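You operate a simulated robot arm through the tools that you are given. There is no shell and no other tool. Be economical: measure what you need, move in short steps, check, and stop when the job is done.

You run a simulated robot arm. Do the job below in one go: nothing can be reset, and whatever is moved stays where it is left.

Task
Switch off the motor switch on the job card and padlock its peg.
Fine: hang the padlock of the card's colour on the peg under that switch; shut and latch the cabinet door again. Where these are worked on the way, their far stop is far enough and under half their travel is too little: cabinet door.

The check looks at the end state, three seconds after you hand in, the way a careful person would. Anything else that was tipped, shoved, dropped, spilled or broken makes it a failure.

Robot
A 5-joint arm with a fingered hand on a trunk, on a base that drives. Base frame: it is fixed to the floor where the robot stands at the start and does not move with it; the origin is under the middle of the robot, x ahead of it, y to its left, z up. Units: cm, degrees, N and s.
With the tool pointing down near the work surface it reaches from about 10 to 30 cm from the robot's upright axis, wherever it stands. Its first joint turns from -115.0 to 115.0 degrees. Places, roughly: air inlet valve [80, 50, 130]; board reset button [50, 0, 90]; board stop button [40, -10, 90]; bowl drain cock [80, 40, 110]; cabinet door [50, 0, 130]; cabinet latch [40, -10, 140]; fan reset button [40, -20, 110]; fan start button [40, -20, 120]; fan stop button [40, -20, 120]; fan switch [40, -20, 100]; flush cock [90, 70, 100]; green knob [90, 70, 120]; green tag [100, 75, 75]; heater motor switch [50, -10, 140]; hopper air valve [70, 40, 80]; hopper motor switch [70, 10, 140]. The tool tilts only in the upright plane through the base axis and itself; it spins freely about its own axis. Payload 2.9 kg.
The tool frame sits at the grasp point between the pads (the TCP): z along the fingers, y along the line on which they close. The tips reach 2.2 cm beyond it. The gripper opens to 12.4 cm. The gripper's body begins 6 cm behind the TCP. The gripper is a hand of 3 fingers: y runs from the thumb to the fingers, the wrist lies at [0, 0, -21.8] in the tool frame.
Orientation is that of the tool frame in the base frame, as [roll, pitch, yaw] about the fixed x, y, z axes, in that order (R = Rz(yaw) Ry(pitch) Rx(roll)). With the fingers straight down and closing along the base's y, the tool's x points along the base's -x, its y along +y and its z along -z.

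Tools
- The arm moves only by the tool send_rows. Its argument "increments" is one flat list of numbers, 6 for each row, row after row: the shift along the tool's x, y, z in cm, then the turn, a rotation vector about the tool's x, y, z in degrees. In form: [tx, ty, tz, wx, wy, wz, tx, ty, tz, wx, wy, wz, ...]. A call has 1 to 12 rows; each row is the pose to reach, as a shift and turn from the pose commanded when the call began, along the tool's axes at that moment. A row lasts 0.2 s, in which the tool goes at most 5 cm and 8.6 degrees; a call with a longer step from one row to the next is refused whole. A pose out of reach is approached as far as the arm can. The call stops where the force on the tool passes 90 N (or 10 N more than at its start, if that is more) or the arm is blocked; 0.2 s more then pass. In this call time passes only in rows, and 0.2 s behind the last. The reply holds the time, the measured pose of the TCP, the force on the tool along the base axes, the opening and the grip force, in the units named above and with some noise, with the torque about the TCP (base axes, N m) and any sound that the robot's microphone picked up.
- Cameras (640 x 400 px; columns grow to the right, rows downward): "scene" is now at [2.16, 13.26, 182.82]; the picture's right is [-0.13, -0.99, 0.00], its down [-0.70, 0.09, -0.71] and it looks along [0.70, -0.09, -0.71] (base axes); focal length 276 px, centre (320, 200). "wrist" rides on the gripper at [6.4, -3.7, -7.5] in the tool frame; the picture's right is [0.50, 0.87, 0.00], its down [-0.62, 0.36, -0.70] and it looks along [-0.61, 0.35, 0.71] (tool axes); focal length 230 px, centre (320, 200). There is no depth. A picture from a camera that has moved, and an enlarged one, comes with that camera's place and axes in the base frame and with its lens.
- camera(camera): a new picture of that camera. The clock stands still meanwhile.
- move_column(by): slides the trunk up (or, below 0, down) by that many cm; the arm and the scene camera ride with it, the base frame stays. It gives what a move gives, with no picture.
- steer(legs): drives the robot by 1 to 6 legs, each [ahead, left, turn to the left] in cm, cm and degrees, along the robot's own axes; the way and the turn of a leg run together, so that a leg with both is an arc; at most 150 cm and 180 degrees a leg. The arm and the cameras ride along, it lands a little off, and it stops where it bumps. It gives what a move gives.
- set_fingers(finger1, finger2, thumb_bend): sets how far each is bent, from 0 (flat) to 100 (curled in); at 30 the hand is open as for a grip, at 70 the pads meet at the TCP. One left out holds its place. A second passes; each finger stops where it meets its share of the squeeze, and holds until it gets a number again. It is the only way to open and close the hand. It gives what a move gives, with no picture; readings hold the bend of each and the force on the fingers (four entries, about 0 where the hand has none), thumb and palm.
- pan_tilt(pan, tilt): turns the head with the scene camera to pan (to the left, within 155 degrees either way) and tilt (down, from -29 to 69), counted from straight ahead of the robot. It gives what a move gives.
- close_up(camera, box): a new picture of the part [left, top, right, bottom] of that camera's present view, enlarged. The clock stands still meanwhile.
- job_done(): hands the job in; it is judged then, once.

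Go step by step. Nothing tells you exact positions but the pictures and the camera data: compare them with the known pose of the tool, close in by small moves and look again before you grip or let go. The budget is 120 turns and 90 pictures, counting those below and the enlarged ones. Unless the task says otherwise, let go and move clear before handing in, and close with one line.

The tools are called as a command line: name --argument value ..., lists and objects as JSON in quotes. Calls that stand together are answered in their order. send_rows: Moves the arm, as the interface text tells. Its arguments: {"type":"object","properties":{"increments":{"type":"array"}},"required":["increments"]} The other tools are called the same way: move_column (by) slides the trunk up or down; set_fingers (finger1, finger2, thumb_bend) moves the fingers one by one; steer (legs) drives the base; pan_tilt (pan, tilt) turns the head that bears the scene camera; camera (camera) takes a picture; close_up (camera, box) takes an enlarged picture of a part of a camera's view; job_done () hands the job in.

At the start:

```text
t: 0.0
tcp_pos: [36.16, -7.35, 152.51]
tcp_rot: [179.9, 0.0, 179.9]
wrist_force: [-0.1, 0.3, -0.2]
wrist_torque: [0.01, -0.02, -0.02]
finger_gap: 12.37
gripper_force: 0.1
shape: jaw
bend: [30.0, 30.0, 30.0]
finger forces: [0.0, 0.0, 0.0, 0.0, 0.0, 0.1]
trunk travel left (down, up): [-92.5, 6.5]
robot x, y, heading: [-0.11, -0.14, 0.3]
head pan, tilt: [-7.3, 44.8]
```

scene: 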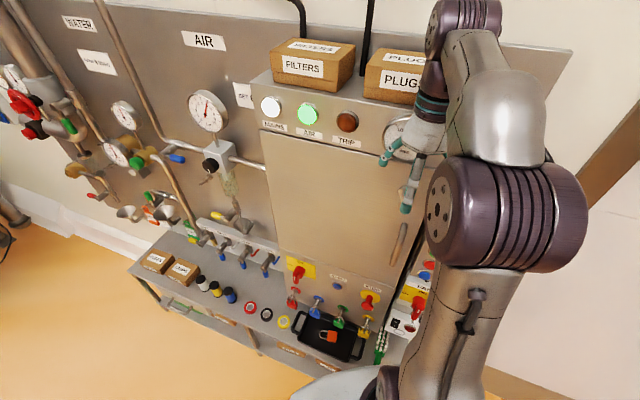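
wrist: 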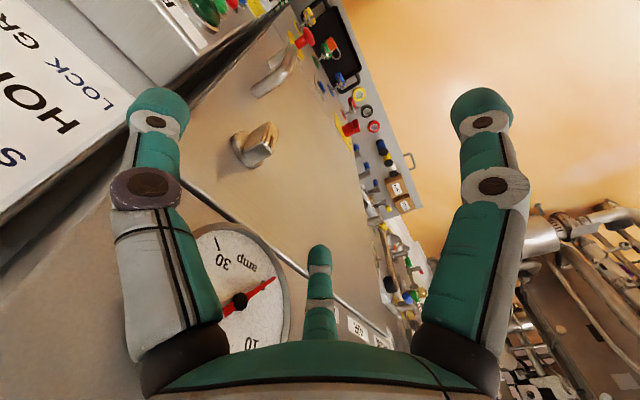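

I see a panel with a closed cabinet straight ahead and the arm over it. I'll look closer for the job card, padlocks and latch.

close_up --camera "scene" --box '[240, 220, 440, 380]'

close_up --camera "wrist" --box '[170, 0, 430, 220]'

close_up --camera "scene" --box '[200, 30, 440, 180]'

```text
2.50 times, centred on (340, 300) of scene
camera zoom: at [2.16, 13.26, 182.82], right [-0.13, -0.99, 0.0], down [-0.7, 0.09, -0.71], along [0.7, -0.09, -0.71], focal length 689 px, centre (270, -50)
```

zoom: 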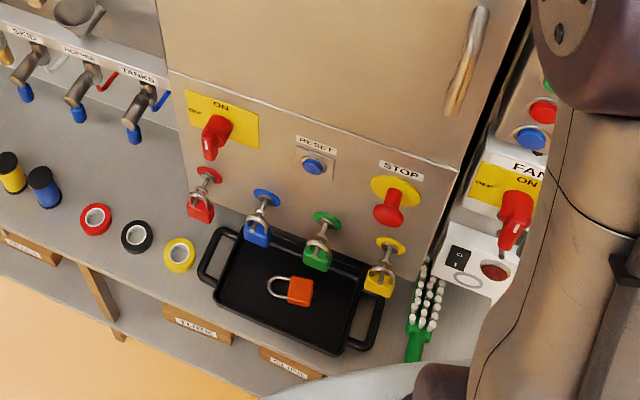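

```text
1.82 times, centred on (300, 110) of wrist
camera zoom: at [29.7, -10.87, 159.98], right [-0.5, 0.87, 0.0], down [0.62, 0.36, 0.7], along [0.61, 0.35, -0.71], focal length 418 px, centre (356, 364)
```

zoom: 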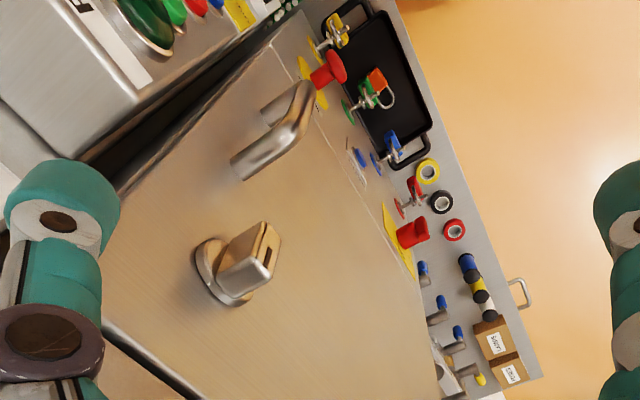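

```text
2.67 times, centred on (320, 105) of scene
camera zoom: at [2.16, 13.26, 182.82], right [-0.13, -0.99, 0.0], down [-0.7, 0.09, -0.71], along [0.7, -0.09, -0.71], focal length 735 px, centre (320, 453)
```

zoom: 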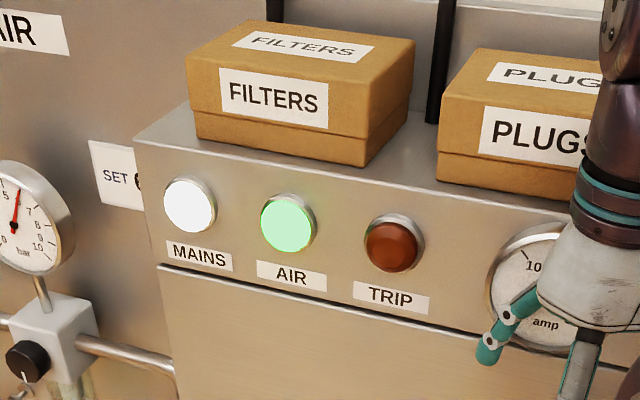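

The card is to the right of the cabinet ("HO…, LOCK GR…"). I'll read it by panning the head.

pan_tilt --pan -45 --tilt 35

camera --camera "scene"

close_up --camera "wrist" --box '[0, 0, 240, 200]'

```text
t: 1.0
tcp_pos: [36.12, -7.23, 152.55]
tcp_rot: [-180.0, 0.0, 179.9]
wrist_force: [0.3, 0.7, 0.4]
wrist_torque: [0.01, 0.01, 0.01]
finger_gap: 12.39
gripper_force: 0.1
shape: jaw
bend: [30.0, 30.0, 30.0]
finger forces: [0.0, 0.0, 0.0, 0.0, 0.1, 0.0]
trunk travel left (down, up): [-92.5, 6.5]
robot x, y, heading: [-0.26, 0.26, 0.2]
head pan, tilt: [-45.0, 35.0]
```

```text
84 pictures are left
camera scene: at [0.32, 8.09, 184.28], right [-0.71, -0.71, 0.0], down [-0.41, 0.41, -0.82], along [0.58, -0.58, -0.57], focal length 276 px, centre (320, 200)
```

scene: 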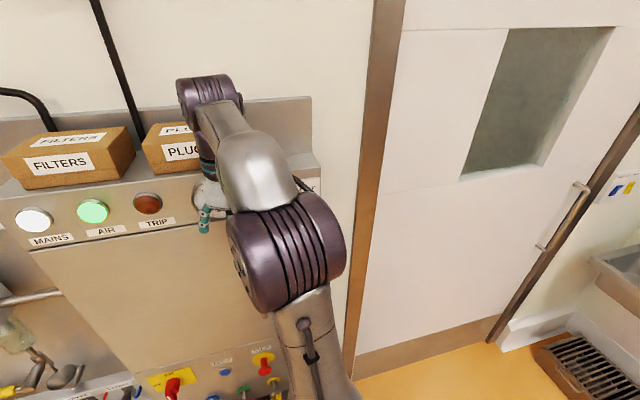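

```text
2.00 times, centred on (120, 100) of wrist
camera zoom: at [29.7, -10.86, 159.98], right [-0.5, 0.87, 0.0], down [0.62, 0.36, 0.7], along [0.61, 0.35, -0.71], focal length 460 px, centre (720, 400)
```

zoom: 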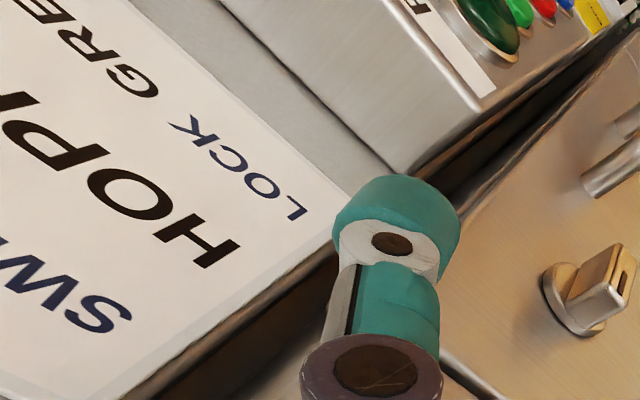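

The card seems to read HOPPER / LOCK GREEN. The wall looks yawed about 30° from my x axis, so I'll back off and turn to face it squarely for a clean look.

steer --legs '[[-35, 0, 0], [0, 0, -29]]'

pan_tilt --pan 0 --tilt 30

camera --camera "scene"

camera --camera "wrist"

```text
t: 4.8
tcp_pos: [-7.35, -23.89, 152.43]
tcp_rot: [179.9, 0.0, 150.8]
wrist_force: [0.2, 0.3, -0.2]
wrist_torque: [0.0, -0.04, 0.04]
finger_gap: 12.37
gripper_force: 0.1
shape: jaw
bend: [30.0, 30.0, 30.0]
finger forces: [0.1, 0.0, 0.0, 0.0, 0.0, 0.0]
trunk travel left (down, up): [-92.5, 6.5]
robot x, y, heading: [-34.9, -0.28, -29.2]
head pan, tilt: [-45.0, 35.0]
```

```text
t: 5.9
tcp_pos: [-7.28, -23.81, 152.52]
tcp_rot: [180.0, 0.1, 150.9]
wrist_force: [-0.2, 0.0, -1.3]
wrist_torque: [-0.01, 0.0, -0.01]
finger_gap: 12.38
gripper_force: 0.0
shape: jaw
bend: [30.0, 30.0, 30.0]
finger forces: [0.0, 0.0, 0.0, 0.0, 0.0, 0.1]
trunk travel left (down, up): [-92.5, 6.5]
robot x, y, heading: [-35.22, -0.01, -29.0]
head pan, tilt: [0.0, 30.0]
```

```text
82 pictures are left
camera scene: at [-25.51, 11.03, 185.06], right [-0.49, -0.87, 0.0], down [-0.44, 0.24, -0.87], along [0.76, -0.42, -0.5], focal length 276 px, centre (320, 200)
```

scene: 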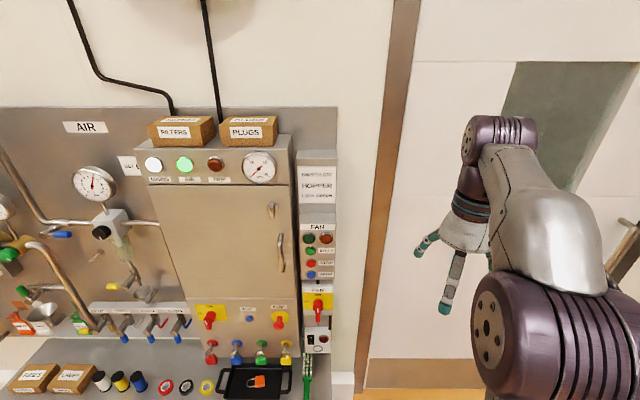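

```text
81 pictures are left
camera wrist: at [-14.71, -23.89, 159.98], right [-0.01, 1.0, 0.0], down [0.71, 0.01, 0.7], along [0.7, 0.01, -0.71], focal length 230 px, centre (320, 200)
```

wrist: 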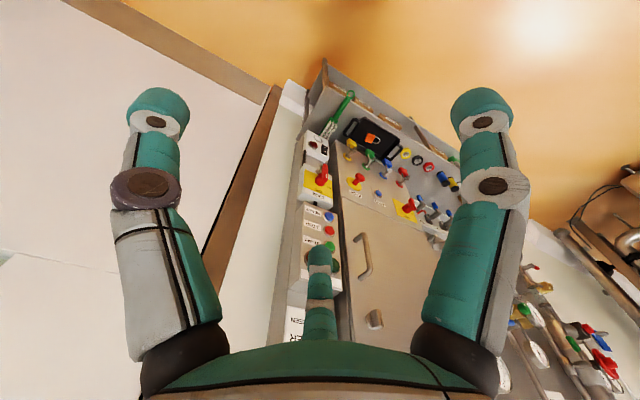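

Now the view is nearly frontal. I'll enlarge the cabinet, the card and the board below.

close_up --camera "scene" --box '[230, 140, 350, 215]'

close_up --camera "scene" --box '[130, 110, 350, 248]'

close_up --camera "scene" --box '[180, 290, 340, 400]'

```text
5.33 times, centred on (290, 178) of scene
camera zoom: at [-25.51, 11.03, 185.06], right [-0.49, -0.87, 0.0], down [-0.44, 0.24, -0.87], along [0.76, -0.42, -0.5], focal length 1470 px, centre (480, 320)
```

zoom: 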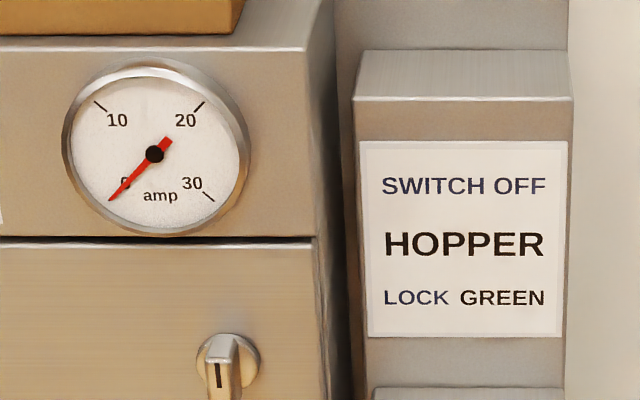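

```text
2.90 times, centred on (240, 179) of scene
camera zoom: at [-25.51, 11.03, 185.06], right [-0.49, -0.87, 0.0], down [-0.44, 0.24, -0.87], along [0.76, -0.42, -0.5], focal length 799 px, centre (552, 261)
```

zoom: 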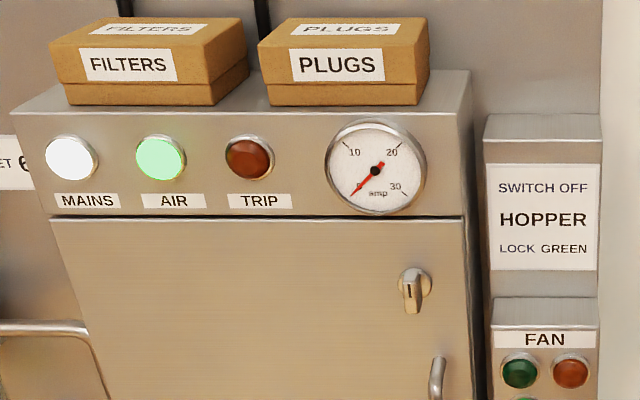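

```text
3.64 times, centred on (260, 345) of scene
camera zoom: at [-25.51, 11.03, 185.06], right [-0.49, -0.87, 0.0], down [-0.44, 0.24, -0.87], along [0.76, -0.42, -0.5], focal length 1002 px, centre (538, -327)
```

zoom: 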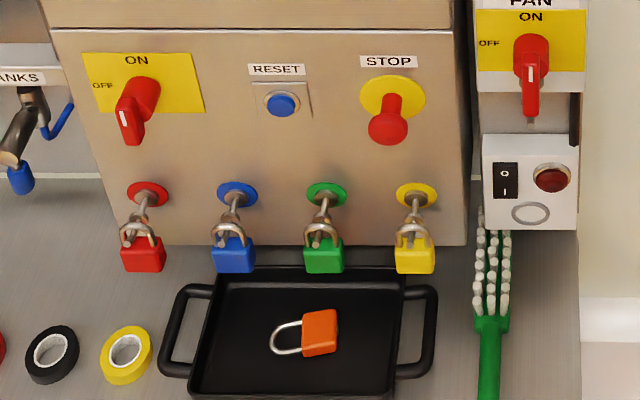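

The card says SWITCH OFF HOPPER, LOCK GREEN. I put the latch at about 42 cm along heading -29°, 11 cm left of the origin line, at z about 142. I'll tip the tool to horizontal to learn the reach.

send_rows --increments '[0, 3.6, 0, 0, 0, 0, 0, 7.3, 0, 0, 0, 0, 0, 7.3, 0, 0, -8.5, 0, 0, 7.3, 0, 0, -17, 0, 0, 7.3, 0, 0, -25.5, 0, 0, 7.3, 0, 0, -34, 0, 0, 7.3, 0, 0, -42.5, 0, 0, 7.3, 0, 0, -51, 0, 0, 7.3, 0, 0, -59.5, 0, 0, 7.3, 0, 0, -68, 0, 0, 7.3, 0, 0, -76.5, 0, 0, 7.3, 0, 0, -85, 0]'

camera --camera "scene"

```text
t: 8.5
tcp_pos: [1.2, -20.22, 153.6]
tcp_rot: [-179.9, 85.0, 150.9]
wrist_force: [0.1, -0.8, -0.9]
wrist_torque: [-0.01, 0.0, -0.01]
finger_gap: 12.38
gripper_force: 0.0
shape: jaw
bend: [30.0, 30.0, 30.0]
finger forces: [0.1, 0.0, 0.1, 0.0, 0.0, 0.1]
out of reach, approached as far as the arm can: row 7, 8, 9, 10, 11, 12
trunk travel left (down, up): [-92.5, 6.5]
robot x, y, heading: [-35.32, 0.21, -29.1]
head pan, tilt: [0.0, 30.0]
```

```text
77 pictures are left
camera scene: at [-25.49, 11.02, 185.06], right [-0.49, -0.87, 0.0], down [-0.44, 0.24, -0.87], along [0.76, -0.42, -0.5], focal length 276 px, centre (320, 200)
```

scene: 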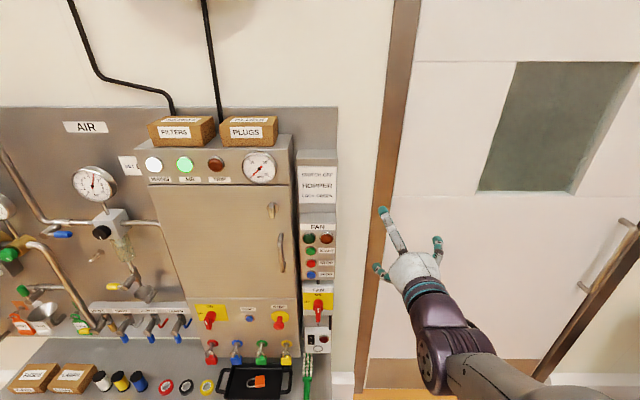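

The arm needs at least about 42 cm from its axis when horizontal. I'll finish levelling, spin the hand so its camera is on top, and drive left in line with the latch.

send_rows --increments '[0, 0, 4, 0, -5, 0]'

send_rows --increments '[0, 0, 0, 0, 0, 8.5, 0, 0, 0, 0, 0, 17, 0, 0, 0, 0, 0, 25.5, 0, 0, 0, 0, 0, 34, 0, 0, 0, 0, 0, 42.5, 0, 0, 0, 0, 0, 51, 0, 0, 0, 0, 0, 59.5, 0, 0, 0, 0, 0, 68, 0, 0, 0, 0, 0, 76.5, 0, 0, 0, 0, 0, 85, 0, 0, 0, 0, 0, 93.5, 0, 0, 0, 0, 0, 102]'

send_rows --increments '[0, 0, 0, 0, 0, 8.5, 0, 0, 0, 0, 0, 17, 0, 0, 0, 0, 0, 25.5, 0, 0, 0, 0, 0, 34, 0, 0, 0, 0, 0, 42.5, 0, 0, 0, 0, 0, 51, 0, 0, 0, 0, 0, 59.5, 0, 0, 0, 0, 0, 68, 0, 0, 0, 0, 0, 76.5, 0, 0, 0, 0, 0, 78]'

steer --legs '[[0, 28, 0]]'

move_column --by -12

camera --camera "wrist"

camera --camera "scene"

```text
t: 8.9
tcp_pos: [5.11, -22.46, 153.02]
tcp_rot: [-178.7, 90.0, 152.1]
wrist_force: [2.0, -0.1, 0.3]
wrist_torque: [-0.01, -0.01, 0.0]
finger_gap: 12.39
gripper_force: 0.0
shape: jaw
bend: [30.0, 30.0, 30.0]
finger forces: [0.0, 0.0, 0.1, 0.1, 0.0, 0.0]
trunk travel left (down, up): [-92.5, 6.5]
robot x, y, heading: [-35.23, -0.22, -29.3]
head pan, tilt: [0.0, 30.0]
```

```text
t: 11.5
tcp_pos: [4.75, -22.26, 153.16]
tcp_rot: [89.9, -12.2, 60.8]
wrist_force: [0.3, -0.3, -0.4]
wrist_torque: [0.0, 0.01, -0.02]
finger_gap: 12.39
gripper_force: 0.1
shape: jaw
bend: [30.0, 30.0, 30.0]
finger forces: [0.0, 0.0, 0.1, 0.0, 0.0, 0.0]
trunk travel left (down, up): [-92.5, 6.5]
robot x, y, heading: [-35.26, 0.17, -29.3]
head pan, tilt: [0.0, 30.0]
```

```text
t: 13.7
tcp_pos: [4.8, -22.3, 153.18]
tcp_rot: [-92.9, -89.9, -116.3]
wrist_force: [-0.1, -0.2, -0.1]
wrist_torque: [-0.04, 0.03, 0.01]
finger_gap: 12.39
gripper_force: 0.0
shape: jaw
bend: [30.0, 30.0, 30.0]
finger forces: [0.0, 0.0, 0.0, 0.1, 0.0, 0.1]
trunk travel left (down, up): [-92.5, 6.5]
robot x, y, heading: [-35.31, -0.37, -29.4]
head pan, tilt: [0.0, 30.0]
```

```text
t: 15.6
tcp_pos: [18.27, 1.99, 153.04]
tcp_rot: [-92.2, -89.9, -116.8]
wrist_force: [0.1, 0.3, 0.4]
wrist_torque: [-0.01, 0.02, 0.01]
finger_gap: 12.4
gripper_force: 0.0
shape: jaw
bend: [30.0, 30.0, 30.0]
finger forces: [0.0, 0.1, 0.0, 0.0, 0.0, 0.0]
trunk travel left (down, up): [-92.5, 6.5]
robot x, y, heading: [-21.71, 24.69, -29.0]
head pan, tilt: [0.0, 30.0]
```

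```text
t: 17.1
tcp_pos: [18.25, 2.05, 141.21]
tcp_rot: [-92.1, -90.0, -117.0]
wrist_force: [0.0, 0.3, -0.2]
wrist_torque: [0.01, 0.0, -0.02]
finger_gap: 12.37
gripper_force: 0.1
shape: jaw
bend: [30.0, 30.0, 30.0]
finger forces: [0.0, 0.0, 0.0, 0.0, 0.0, 0.1]
trunk travel left (down, up): [-80.5, 18.5]
robot x, y, heading: [-21.7, 24.16, -29.0]
head pan, tilt: [0.0, 30.0]
```

```text
76 pictures are left
camera wrist: at [13.58, 9.06, 147.55], right [-0.42, -0.76, 0.5], down [-0.79, 0.03, -0.62], along [0.45, -0.65, -0.61], focal length 230 px, centre (320, 200)
```

wrist: 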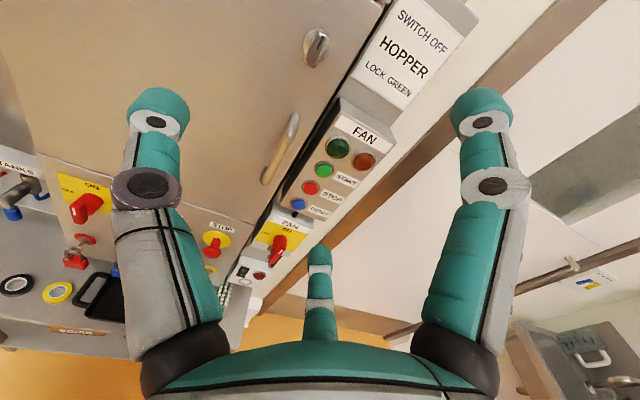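

```text
75 pictures are left
camera scene: at [-12.01, 35.38, 173.06], right [-0.49, -0.87, 0.0], down [-0.44, 0.24, -0.87], along [0.76, -0.42, -0.5], focal length 276 px, centre (320, 200)
```

scene: 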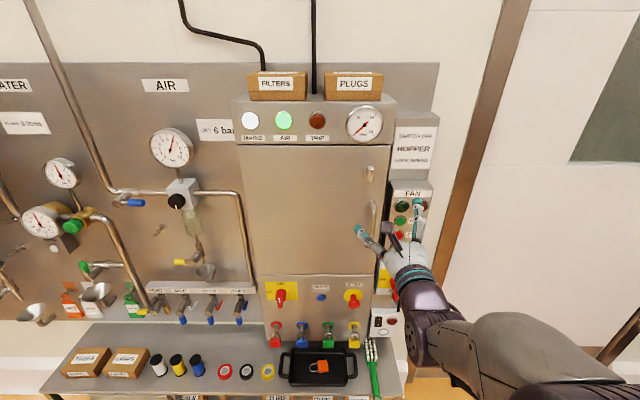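

Latch confirmed at along ≈42.3, across ≈-11.4, z ≈141.6 from three views, and the hand is a three-digit centric one. Let me look at the latch lever in detail.

close_up --camera "wrist" --box '[250, 0, 390, 90]'

close_up --camera "scene" --box '[330, 130, 410, 260]'

```text
4.44 times, centred on (320, 45) of wrist
camera zoom: at [13.58, 9.06, 147.55], right [-0.42, -0.76, 0.5], down [-0.79, 0.03, -0.62], along [0.45, -0.65, -0.61], focal length 1022 px, centre (320, 889)
```

zoom: 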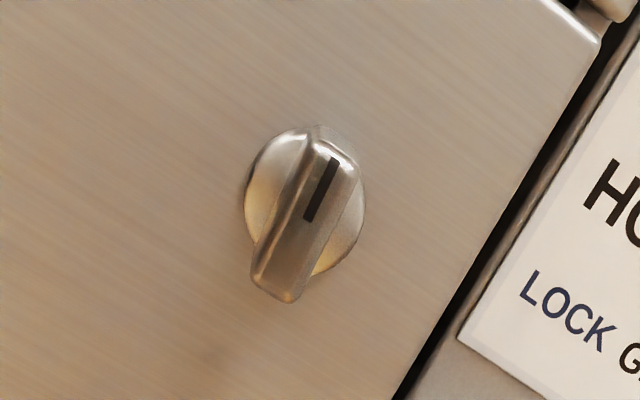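

```text
3.08 times, centred on (370, 195) of scene
camera zoom: at [-12.01, 35.38, 173.06], right [-0.49, -0.87, 0.0], down [-0.44, 0.24, -0.87], along [0.76, -0.42, -0.5], focal length 848 px, centre (166, 215)
```

zoom: 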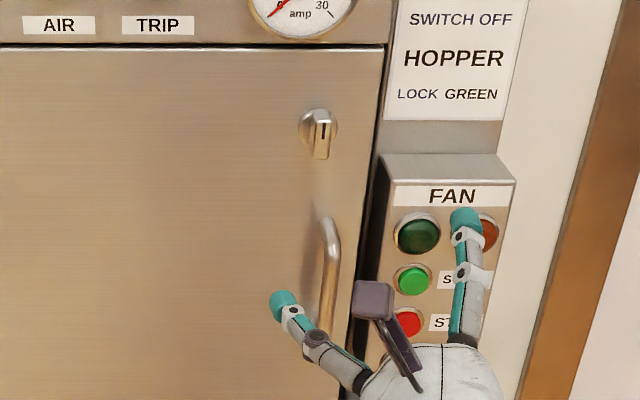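

The latch is a vertical turn-knob about 4.5 cm tall. I'll narrow the hand and drive up to it, stopping short for a check.

set_fingers --finger1 48 --finger2 48 --thumb_bend 48

steer --legs '[[19, 0.5, 0]]'

camera --camera "wrist"

camera --camera "scene"

```text
t: 18.1
tcp_pos: [18.35, 2.17, 141.14]
tcp_rot: [3.4, -90.0, 147.5]
wrist_force: [0.3, -0.1, 0.1]
wrist_torque: [0.01, 0.01, 0.0]
finger_gap: 5.58
gripper_force: 0.0
shape: fingers
bend: [48.0, 48.0, 48.0]
finger forces: [0.0, 0.1, 0.0, 0.0, 0.1, 0.0]
trunk travel left (down, up): [-80.5, 18.5]
robot x, y, heading: [-21.72, 24.43, -29.0]
head pan, tilt: [0.0, 30.0]
```

```text
t: 19.7
tcp_pos: [35.17, -6.98, 141.09]
tcp_rot: [7.2, -90.0, 143.7]
wrist_force: [0.4, 0.1, 0.6]
wrist_torque: [-0.03, 0.02, 0.0]
finger_gap: 5.57
gripper_force: 0.0
shape: fingers
bend: [48.0, 48.0, 48.0]
finger forces: [0.0, 0.0, 0.0, 0.0, 0.0, 0.1]
trunk travel left (down, up): [-80.5, 18.5]
robot x, y, heading: [-4.55, 15.37, -29.1]
head pan, tilt: [0.0, 30.0]
```

```text
72 pictures are left
camera wrist: at [30.54, 0.07, 147.55], right [-0.42, -0.76, 0.5], down [-0.79, 0.03, -0.62], along [0.45, -0.65, -0.61], focal length 230 px, centre (320, 200)
```

wrist: 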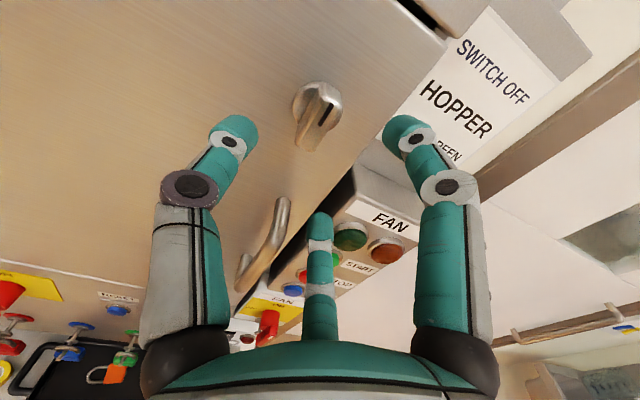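

```text
71 pictures are left
camera scene: at [5.04, 26.46, 173.06], right [-0.49, -0.87, 0.0], down [-0.44, 0.24, -0.87], along [0.76, -0.42, -0.5], focal length 276 px, centre (320, 200)
```

scene: 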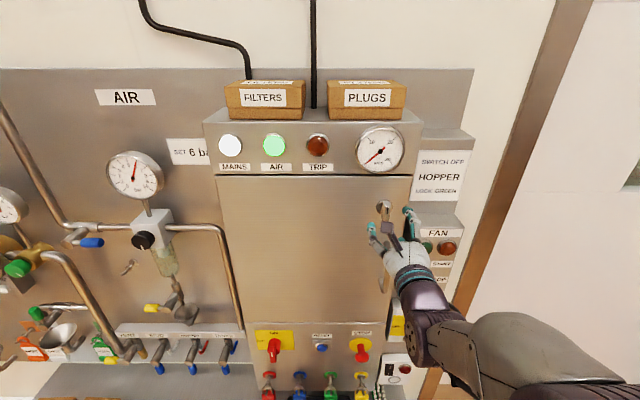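

Aligned within half a centimetre. I'll reach in around the knob and check.

send_rows --increments '[0.2, -0.6, 3.2, 0, 0, 0, 0.2, -0.6, 6.5, 0, 0, 0]'

camera --camera "wrist"

```text
t: 20.3
tcp_pos: [40.72, -9.69, 141.47]
tcp_rot: [1.9, -89.9, 149.2]
wrist_force: [0.1, 0.2, 0.4]
wrist_torque: [-0.02, 0.0, -0.03]
finger_gap: 5.55
gripper_force: 0.0
shape: fingers
bend: [48.0, 48.0, 48.0]
finger forces: [0.1, 0.0, 0.0, 0.0, 0.1, 0.0]
trunk travel left (down, up): [-80.5, 18.5]
robot x, y, heading: [-4.69, 15.59, -29.1]
head pan, tilt: [0.0, 30.0]
```

```text
70 pictures are left
camera wrist: at [36.02, -2.71, 147.81], right [-0.42, -0.76, 0.5], down [-0.78, 0.03, -0.62], along [0.46, -0.65, -0.61], focal length 230 px, centre (320, 200)
```

wrist: 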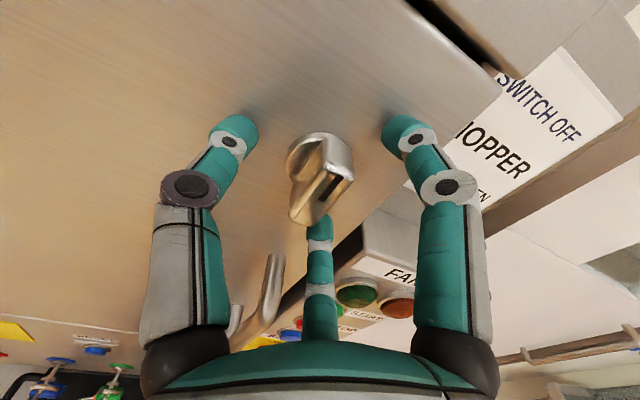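

The knob sits between the digits with its face at the TCP. I'll close on it.

set_fingers --finger1 75 --finger2 75 --thumb_bend 75

camera --camera "wrist"

```text
t: 21.3
tcp_pos: [40.94, -9.75, 141.29]
tcp_rot: [160.5, -89.9, -9.4]
wrist_force: [-3.8, 1.0, -2.9]
wrist_torque: [-0.01, 0.02, 0.08]
finger_gap: 2.36
gripper_force: 18.7
shape: fingers
bend: [60.0, 61.0, 63.0]
finger forces: [10.8, 8.3, 0.0, 0.1, 17.8, 0.0]
trunk travel left (down, up): [-80.5, 18.5]
robot x, y, heading: [-4.54, 15.07, -29.2]
head pan, tilt: [0.0, 30.0]
```

```text
69 pictures are left
camera wrist: at [36.16, -2.84, 147.72], right [-0.42, -0.76, 0.5], down [-0.79, 0.03, -0.62], along [0.45, -0.65, -0.61], focal length 230 px, centre (320, 200)
```

wrist: 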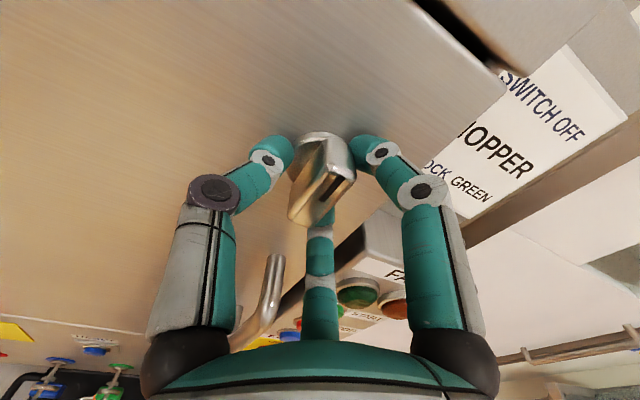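

Gripped firmly. I'll try turning it about 34° clockwise and see whether it yields.

send_rows --increments '[0, 0, 0, 0, 0, 8.5, 0, 0, 0, 0, 0, 17, 0, 0, 0, 0, 0, 25.5, 0, 0, 0, 0, 0, 34]'

camera --camera "wrist"

```text
t: 22.3
tcp_pos: [41.01, -9.83, 141.34]
tcp_rot: [-90.0, -55.9, -118.9]
wrist_force: [-5.0, 4.5, -6.2]
wrist_torque: [0.03, 0.05, 0.04]
finger_gap: 2.34
gripper_force: 20.0
shape: fingers
bend: [60.0, 61.0, 63.0]
finger forces: [14.0, 8.7, 0.1, 0.0, 18.4, 0.1]
trunk travel left (down, up): [-80.5, 18.5]
robot x, y, heading: [-5.01, 15.76, -29.3]
head pan, tilt: [0.0, 30.0]
```

```text
68 pictures are left
camera wrist: at [34.17, -6.46, 148.69], right [-0.48, -0.87, -0.07], down [-0.59, 0.38, -0.71], along [0.65, -0.3, -0.7], focal length 230 px, centre (320, 200)
```

wrist: 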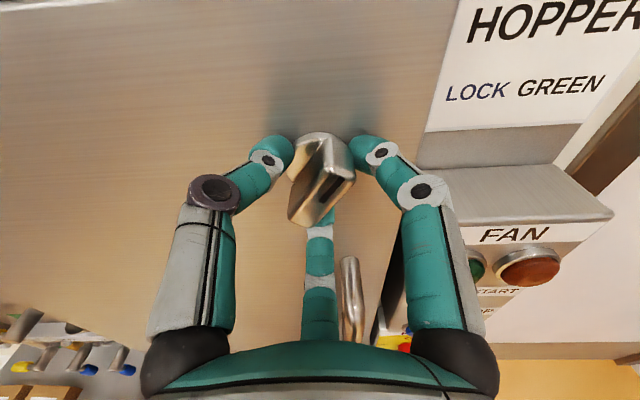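

The knob turns with the hand with no resistance. I'll continue to about 90°.

send_rows --increments '[0, 0, 0, 0, 0, 8.4, 0, 0, 0, 0, 0, 16.8, 0, 0, 0, 0, 0, 25.2, 0, 0, 0, 0, 0, 33.6, 0, 0, 0, 0, 0, 42, 0, 0, 0, 0, 0, 50, 0, 0, 0, 0, 0, 57]'

camera --camera "wrist"

```text
t: 23.9
tcp_pos: [41.09, -9.73, 141.47]
tcp_rot: [-90.0, -7.7, -119.1]
wrist_force: [-3.4, 11.3, -8.6]
wrist_torque: [0.1, 0.14, 0.04]
finger_gap: 2.35
gripper_force: 24.4
shape: fingers
bend: [60.0, 60.0, 63.0]
finger forces: [20.6, 9.5, 0.0, 0.0, 18.8, 0.1]
out of reach, approached as far as the arm can: row 2, 6, 7
trunk travel left (down, up): [-80.5, 18.5]
robot x, y, heading: [-4.78, 15.19, -29.2]
head pan, tilt: [0.0, 30.0]
```

```text
67 pictures are left
camera wrist: at [31.67, -11.01, 145.89], right [-0.3, -0.53, -0.79], down [-0.34, 0.83, -0.44], along [0.89, 0.14, -0.43], focal length 230 px, centre (320, 200)
```

wrist: 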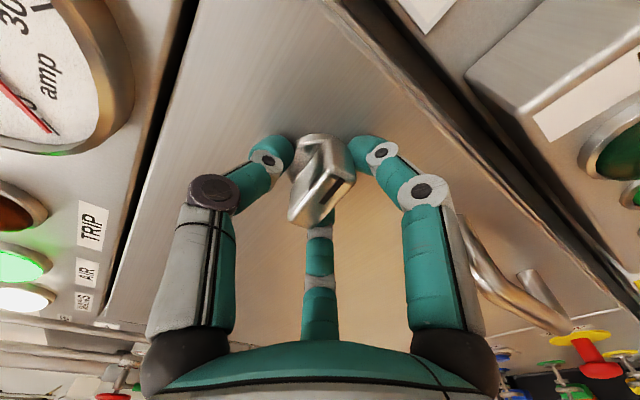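

The knob is at roughly 82° now. I'll test by gently pulling the door by the knob.

send_rows --increments '[0, 0, -1, 0, 0, 0, 0, 0, -2, 0, 0, 0, 0, 0, -3, 0, 0, 0]'

camera --camera "wrist"

camera --camera "scene"

```text
t: 24.7
tcp_pos: [38.8, -8.26, 141.24]
tcp_rot: [-90.1, -7.6, -119.1]
wrist_force: [6.1, 8.2, -6.7]
wrist_torque: [-0.08, -0.15, 0.25]
finger_gap: 1.79
gripper_force: 27.8
shape: fingers
bend: [61.0, 61.0, 67.0]
finger forces: [12.4, 8.1, 0.0, 0.1, 34.9, 0.1]
trunk travel left (down, up): [-80.5, 18.5]
robot x, y, heading: [-4.89, 15.64, -29.2]
head pan, tilt: [0.0, 30.0]
```

```text
66 pictures are left
camera wrist: at [29.35, -9.68, 145.87], right [-0.3, -0.53, -0.79], down [-0.34, 0.83, -0.43], along [0.89, 0.14, -0.43], focal length 230 px, centre (320, 200)
```

wrist: 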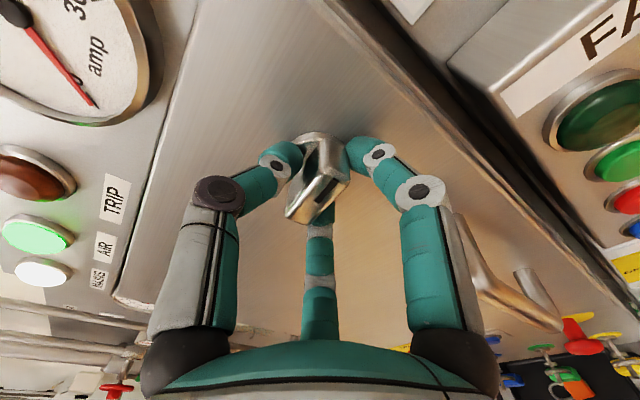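

```text
65 pictures are left
camera scene: at [5.42, 26.76, 173.01], right [-0.49, -0.87, 0.0], down [-0.44, 0.24, -0.87], along [0.75, -0.42, -0.5], focal length 276 px, centre (320, 200)
```

scene: 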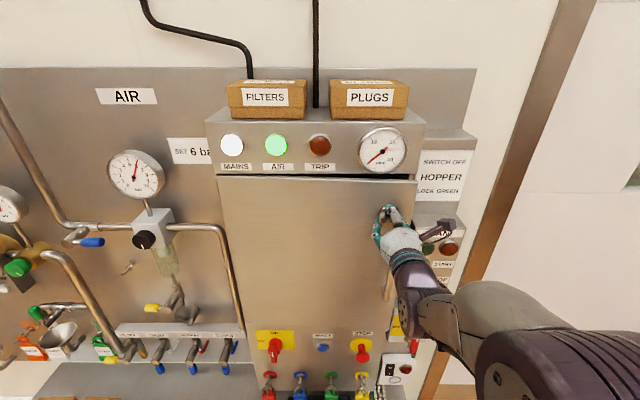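

The door came ajar. I'll drive back a few centimetres, drifting slightly left, to open it enough to get a finger behind its edge.

steer --legs '[[-8, 1, 0]]'

camera --camera "scene"

```text
t: 25.8
tcp_pos: [32.23, -3.61, 141.46]
tcp_rot: [-90.2, -7.8, -118.9]
wrist_force: [5.2, 3.4, -8.0]
wrist_torque: [-0.11, 0.02, 0.09]
finger_gap: 1.14
gripper_force: 17.1
shape: fingers
bend: [65.0, 60.0, 66.0]
finger forces: [8.1, 9.9, 0.1, 0.0, 14.9, 0.1]
trunk travel left (down, up): [-80.5, 18.5]
robot x, y, heading: [-10.98, 20.47, -29.1]
head pan, tilt: [0.0, 30.0]
```

```text
64 pictures are left
camera scene: at [-1.24, 31.51, 173.03], right [-0.49, -0.87, 0.0], down [-0.44, 0.24, -0.87], along [0.76, -0.42, -0.5], focal length 276 px, centre (320, 200)
```

scene: 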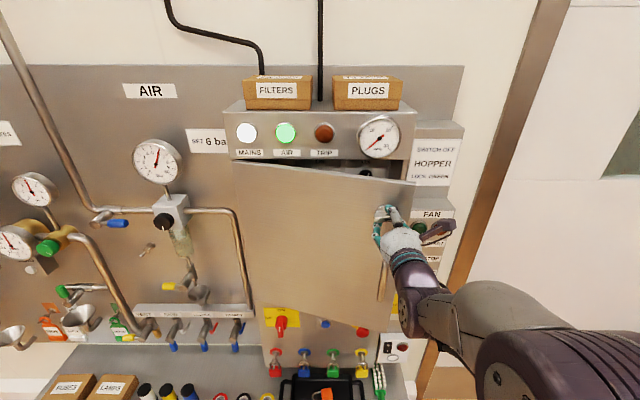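

The door follows nicely, at about 16° now. I'll continue along the arc.

steer --legs '[[-9, 3.5, 0]]'

camera --camera "scene"

```text
t: 26.9
tcp_pos: [26.46, 3.95, 141.24]
tcp_rot: [-90.2, -7.9, -118.8]
wrist_force: [12.3, 6.3, -8.2]
wrist_torque: [0.03, 0.23, 0.15]
finger_gap: 1.0
gripper_force: 14.9
shape: fingers
bend: [67.0, 64.0, 65.0]
finger forces: [9.7, 6.5, 0.0, 0.0, 12.5, 0.1]
trunk travel left (down, up): [-80.5, 18.5]
robot x, y, heading: [-17.43, 27.92, -29.3]
head pan, tilt: [0.0, 30.0]
```

```text
63 pictures are left
camera scene: at [-6.87, 38.91, 173.0], right [-0.49, -0.87, 0.0], down [-0.44, 0.24, -0.86], along [0.76, -0.42, -0.5], focal length 276 px, centre (320, 200)
```

scene: 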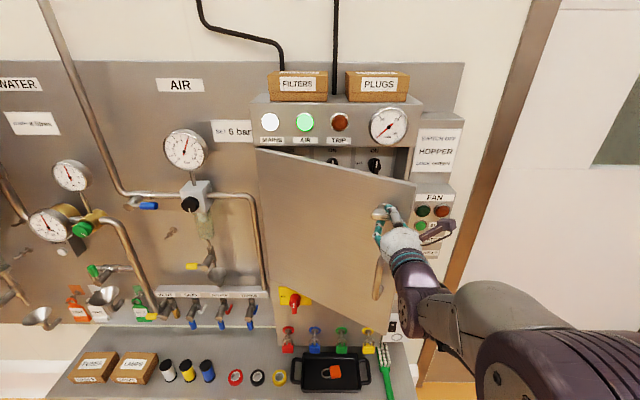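

Still holding, at about 32°. Another leg along the arc.

steer --legs '[[-8, 6.5, 0]]'

camera --camera "scene"

```text
t: 28.0
tcp_pos: [22.01, 13.12, 141.46]
tcp_rot: [-90.1, -7.6, -119.2]
wrist_force: [0.0, -1.0, 0.6]
wrist_torque: [-0.05, -0.05, -0.03]
finger_gap: 0.0
gripper_force: 8.7
shape: fingers
bend: [71.0, 62.0, 68.0]
finger forces: [0.0, 6.9, 0.0, 0.1, 11.9, 0.0]
trunk travel left (down, up): [-80.5, 18.5]
robot x, y, heading: [-21.32, 36.93, -29.3]
head pan, tilt: [0.0, 30.0]
```

```text
62 pictures are left
camera scene: at [-11.42, 48.06, 173.07], right [-0.49, -0.87, 0.0], down [-0.44, 0.24, -0.87], along [0.76, -0.42, -0.5], focal length 276 px, centre (320, 200)
```

scene: 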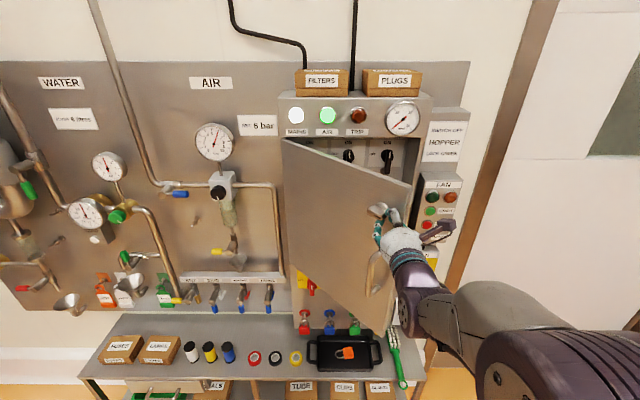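

The grip slipped off at about 42° with the door staying put. I'll withdraw, pass right of the door's edge and go in behind it.

steer --legs '[[-6, 0, 0], [0, -18, 0]]'

camera --camera "scene"

camera --camera "wrist"

```text
t: 30.1
tcp_pos: [7.66, 0.33, 141.44]
tcp_rot: [-90.0, -7.5, -119.2]
wrist_force: [-0.8, 0.1, 0.1]
wrist_torque: [-0.01, 0.01, 0.01]
finger_gap: 0.0
gripper_force: 0.0
shape: fingers
bend: [71.0, 69.0, 72.0]
finger forces: [0.1, 0.0, 0.1, 0.0, 0.0, 0.1]
trunk travel left (down, up): [-80.5, 18.5]
robot x, y, heading: [-35.15, 24.26, -29.5]
head pan, tilt: [0.0, 30.0]
```

```text
61 pictures are left
camera scene: at [-25.58, 35.33, 173.06], right [-0.49, -0.87, 0.0], down [-0.44, 0.24, -0.87], along [0.76, -0.42, -0.5], focal length 276 px, centre (320, 200)
```

scene: 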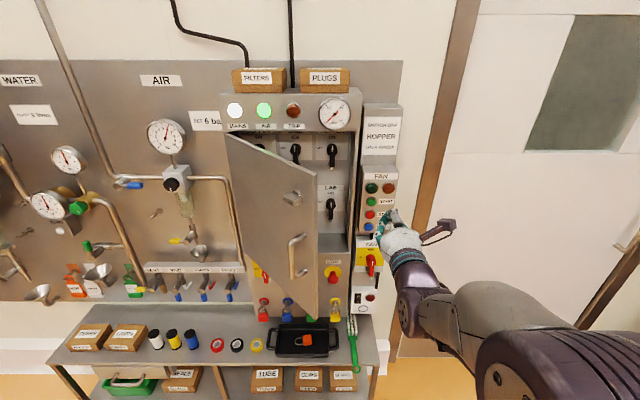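

```text
60 pictures are left
camera wrist: at [-1.68, -1.14, 145.91], right [-0.3, -0.53, -0.79], down [-0.34, 0.84, -0.43], along [0.89, 0.14, -0.43], focal length 230 px, centre (320, 200)
```

wrist: 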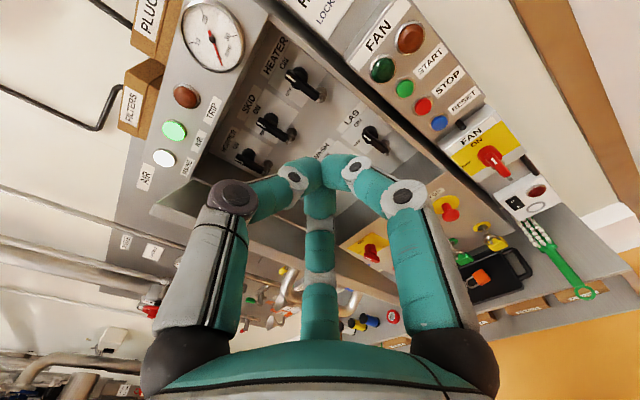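

The cabinet interior is visible: HEATER, SKID and HOPPER in the top row. I'll move in behind the door's edge and push it left.

steer --legs '[[18, 0, 0], [0, 22, 0]]'

camera --camera "scene"

```text
t: 32.6
tcp_pos: [29.17, 4.02, 141.43]
tcp_rot: [-90.1, -7.4, -120.3]
wrist_force: [-34.3, -7.0, -11.3]
wrist_torque: [-0.96, -1.01, 3.45]
finger_gap: 0.01
gripper_force: 0.0
shape: fingers
bend: [71.0, 69.0, 72.0]
finger forces: [0.0, 0.0, 0.0, 0.0, 0.0, 0.1]
trunk travel left (down, up): [-80.5, 18.5]
robot x, y, heading: [-12.46, 28.77, -29.9]
head pan, tilt: [0.0, 30.0]
stopped in leg 2: the robot was blocked; the commanded pose is now the measured one
```

```text
59 pictures are left
camera scene: at [-3.8, 39.63, 173.14], right [-0.5, -0.87, 0.0], down [-0.42, 0.25, -0.87], along [0.75, -0.43, -0.49], focal length 276 px, centre (320, 200)
```

scene: 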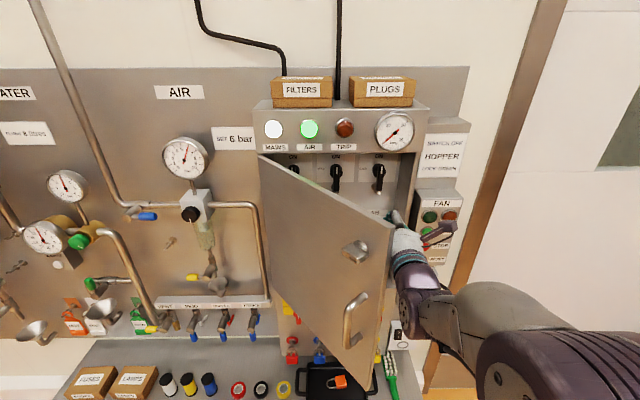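

The push jammed on the door's edge thickness. I'll shift right, go deeper, then push left again.

steer --legs '[[0, -6, 0], [9, 0, 0]]'

steer --legs '[[0, 12, 0]]'

camera --camera "scene"

```text
t: 34.3
tcp_pos: [35.31, -5.79, 141.16]
tcp_rot: [-90.3, -7.5, -120.0]
wrist_force: [0.0, 0.1, 0.8]
wrist_torque: [-0.04, -0.02, 0.04]
finger_gap: 0.01
gripper_force: 0.0
shape: fingers
bend: [71.0, 69.0, 72.0]
finger forces: [0.0, 0.0, 0.0, 0.0, 0.0, 0.0]
trunk travel left (down, up): [-80.5, 18.5]
robot x, y, heading: [-7.64, 18.91, -29.6]
head pan, tilt: [0.0, 30.0]
```

```text
t: 35.6
tcp_pos: [41.5, 4.85, 141.26]
tcp_rot: [-90.3, -7.6, -120.0]
wrist_force: [0.7, 0.1, 0.2]
wrist_torque: [0.03, 0.0, 0.0]
finger_gap: 0.0
gripper_force: 0.1
shape: fingers
bend: [71.0, 69.0, 72.0]
finger forces: [0.0, 0.0, 0.0, 0.0, 0.0, 0.0]
trunk travel left (down, up): [-80.5, 18.5]
robot x, y, heading: [-1.25, 29.67, -29.8]
head pan, tilt: [0.0, 30.0]
```

```text
58 pictures are left
camera scene: at [8.65, 40.45, 173.06], right [-0.5, -0.87, 0.0], down [-0.43, 0.25, -0.87], along [0.75, -0.43, -0.5], focal length 276 px, centre (320, 200)
```

scene: 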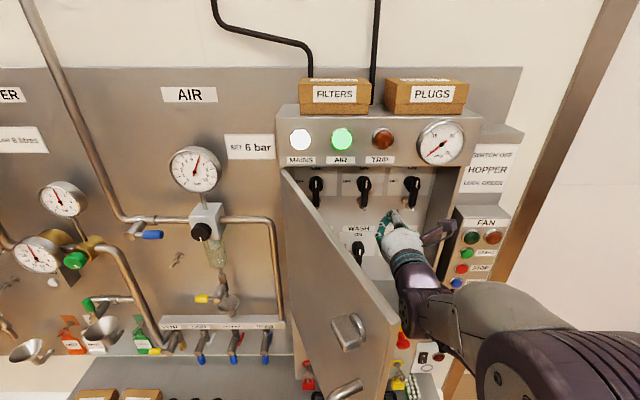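

Now it works; the door is at about 60°. Continuing left.

steer --legs '[[0, 12, 0]]'

camera --camera "scene"

```text
t: 36.8
tcp_pos: [47.48, 15.55, 141.17]
tcp_rot: [-90.3, -7.6, -119.9]
wrist_force: [0.5, 0.4, 0.2]
wrist_torque: [0.01, -0.02, 0.02]
finger_gap: 0.01
gripper_force: 0.0
shape: fingers
bend: [71.0, 69.0, 72.0]
finger forces: [0.0, 0.0, 0.1, 0.0, 0.0, 0.0]
trunk travel left (down, up): [-80.5, 18.5]
robot x, y, heading: [4.73, 39.97, -29.9]
head pan, tilt: [0.0, 30.0]
```

```text
57 pictures are left
camera scene: at [14.62, 51.01, 173.06], right [-0.5, -0.87, 0.0], down [-0.43, 0.25, -0.87], along [0.75, -0.43, -0.5], focal length 276 px, centre (320, 200)
```

scene: 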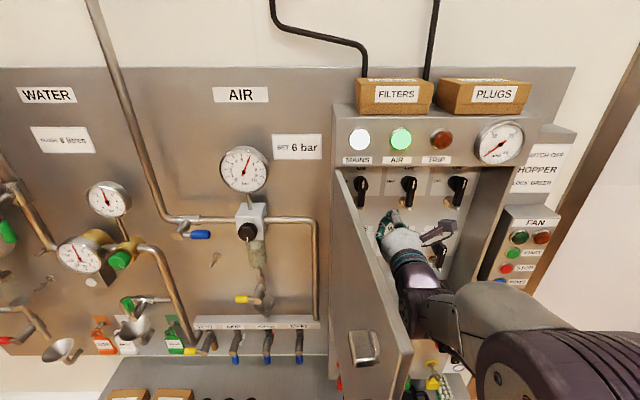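

The door is near 80°. I'll retreat a bit and push left near the door's tip to take it past 90°.

steer --legs '[[-15, 0, 0], [0, 28, 0]]'

camera --camera "scene"

```text
t: 39.8
tcp_pos: [45.69, 34.05, 141.17]
tcp_rot: [-90.3, -6.8, -127.3]
wrist_force: [-38.5, -39.8, -3.9]
wrist_torque: [-0.58, 0.31, 2.52]
finger_gap: 0.0
gripper_force: 27.5
shape: fingers
bend: [71.0, 72.0, 73.0]
finger forces: [0.1, 44.6, 0.0, 0.0, 0.0, 10.1]
trunk travel left (down, up): [-80.5, 18.5]
robot x, y, heading: [7.95, 65.49, -37.3]
head pan, tilt: [0.0, 30.0]
```

```text
56 pictures are left
camera scene: at [17.31, 73.17, 173.28], right [-0.6, -0.8, -0.02], down [-0.39, 0.31, -0.87], along [0.7, -0.52, -0.5], focal length 276 px, centre (320, 200)
```

scene: 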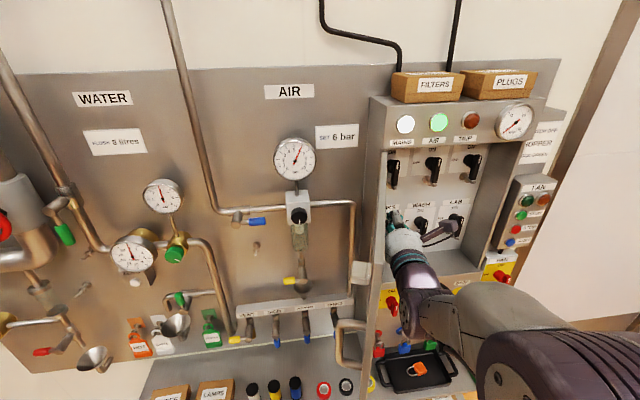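

The door is now edge-on, past 90°, and the hand is pressing hard, so it may be at its stop. I'll ease off to the right, straighten, and look.

steer --legs '[[0, -6, 0], [0, 0, 7.5]]'

camera --camera "scene"

camera --camera "wrist"

```text
t: 41.3
tcp_pos: [46.02, 34.58, 141.09]
tcp_rot: [-90.7, -6.8, -120.2]
wrist_force: [-32.1, -40.4, -14.4]
wrist_torque: [-0.99, 0.3, 1.3]
finger_gap: 0.0
gripper_force: 25.4
shape: fingers
bend: [71.0, 72.0, 73.0]
finger forces: [0.0, 50.8, 0.0, 0.0, 0.1, 0.1]
trunk travel left (down, up): [-80.5, 18.5]
robot x, y, heading: [4.21, 60.66, -29.6]
head pan, tilt: [0.0, 30.0]
```

```text
55 pictures are left
camera scene: at [12.84, 69.69, 173.24], right [-0.5, -0.87, -0.01], down [-0.43, 0.26, -0.87], along [0.76, -0.42, -0.5], focal length 276 px, centre (320, 200)
```

scene: 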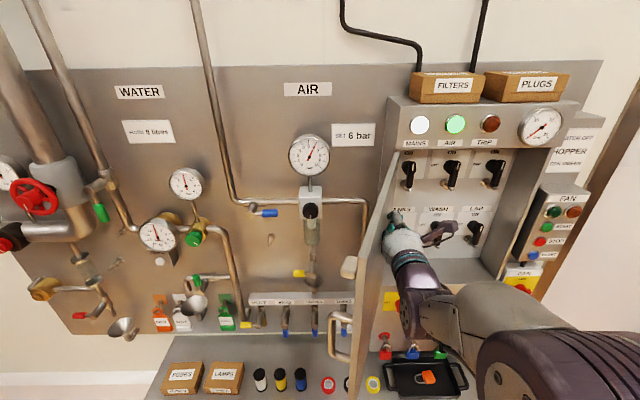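

```text
54 pictures are left
camera wrist: at [36.45, 33.19, 145.56], right [-0.31, -0.51, -0.8], down [-0.32, 0.85, -0.42], along [0.89, 0.13, -0.43], focal length 230 px, centre (320, 200)
```

wrist: 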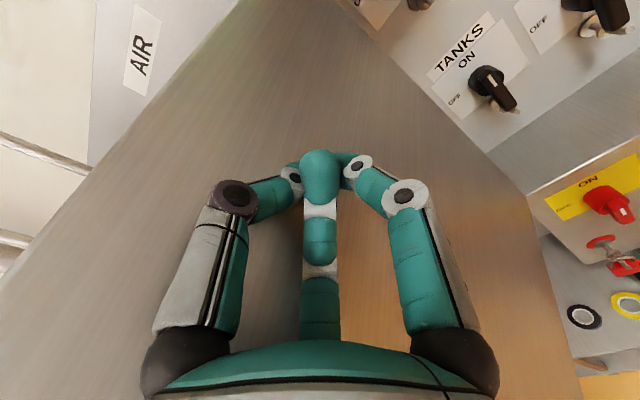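

The door stands at roughly 105°, likely its stop. I'll move clear to the right and look at the HOPPER switch.

steer --legs '[[0, -16, 0]]'

camera --camera "scene"

camera --camera "wrist"

```text
t: 42.7
tcp_pos: [39.1, 22.53, 141.09]
tcp_rot: [-90.7, -7.7, -120.1]
wrist_force: [-0.2, 0.8, 0.0]
wrist_torque: [-0.03, -0.01, -0.01]
finger_gap: 0.01
gripper_force: 0.1
shape: fingers
bend: [71.0, 75.0, 72.0]
finger forces: [0.0, 0.1, 0.0, 0.0, 0.0, 0.1]
trunk travel left (down, up): [-80.5, 18.5]
robot x, y, heading: [-3.35, 47.2, -29.7]
head pan, tilt: [0.0, 30.0]
```

```text
53 pictures are left
camera scene: at [6.36, 58.1, 173.05], right [-0.5, -0.87, 0.0], down [-0.43, 0.25, -0.87], along [0.75, -0.43, -0.5], focal length 276 px, centre (320, 200)
```

scene: 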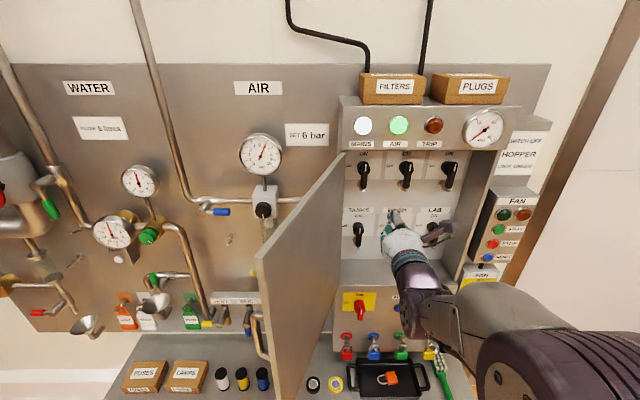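

```text
52 pictures are left
camera wrist: at [29.75, 21.25, 145.66], right [-0.31, -0.52, -0.79], down [-0.33, 0.84, -0.43], along [0.89, 0.12, -0.44], focal length 230 px, centre (320, 200)
```

wrist: 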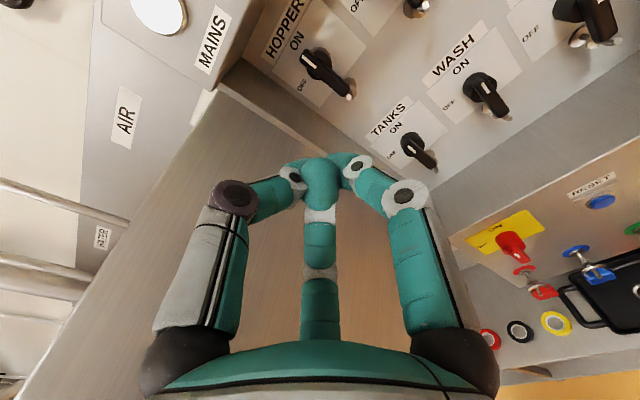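

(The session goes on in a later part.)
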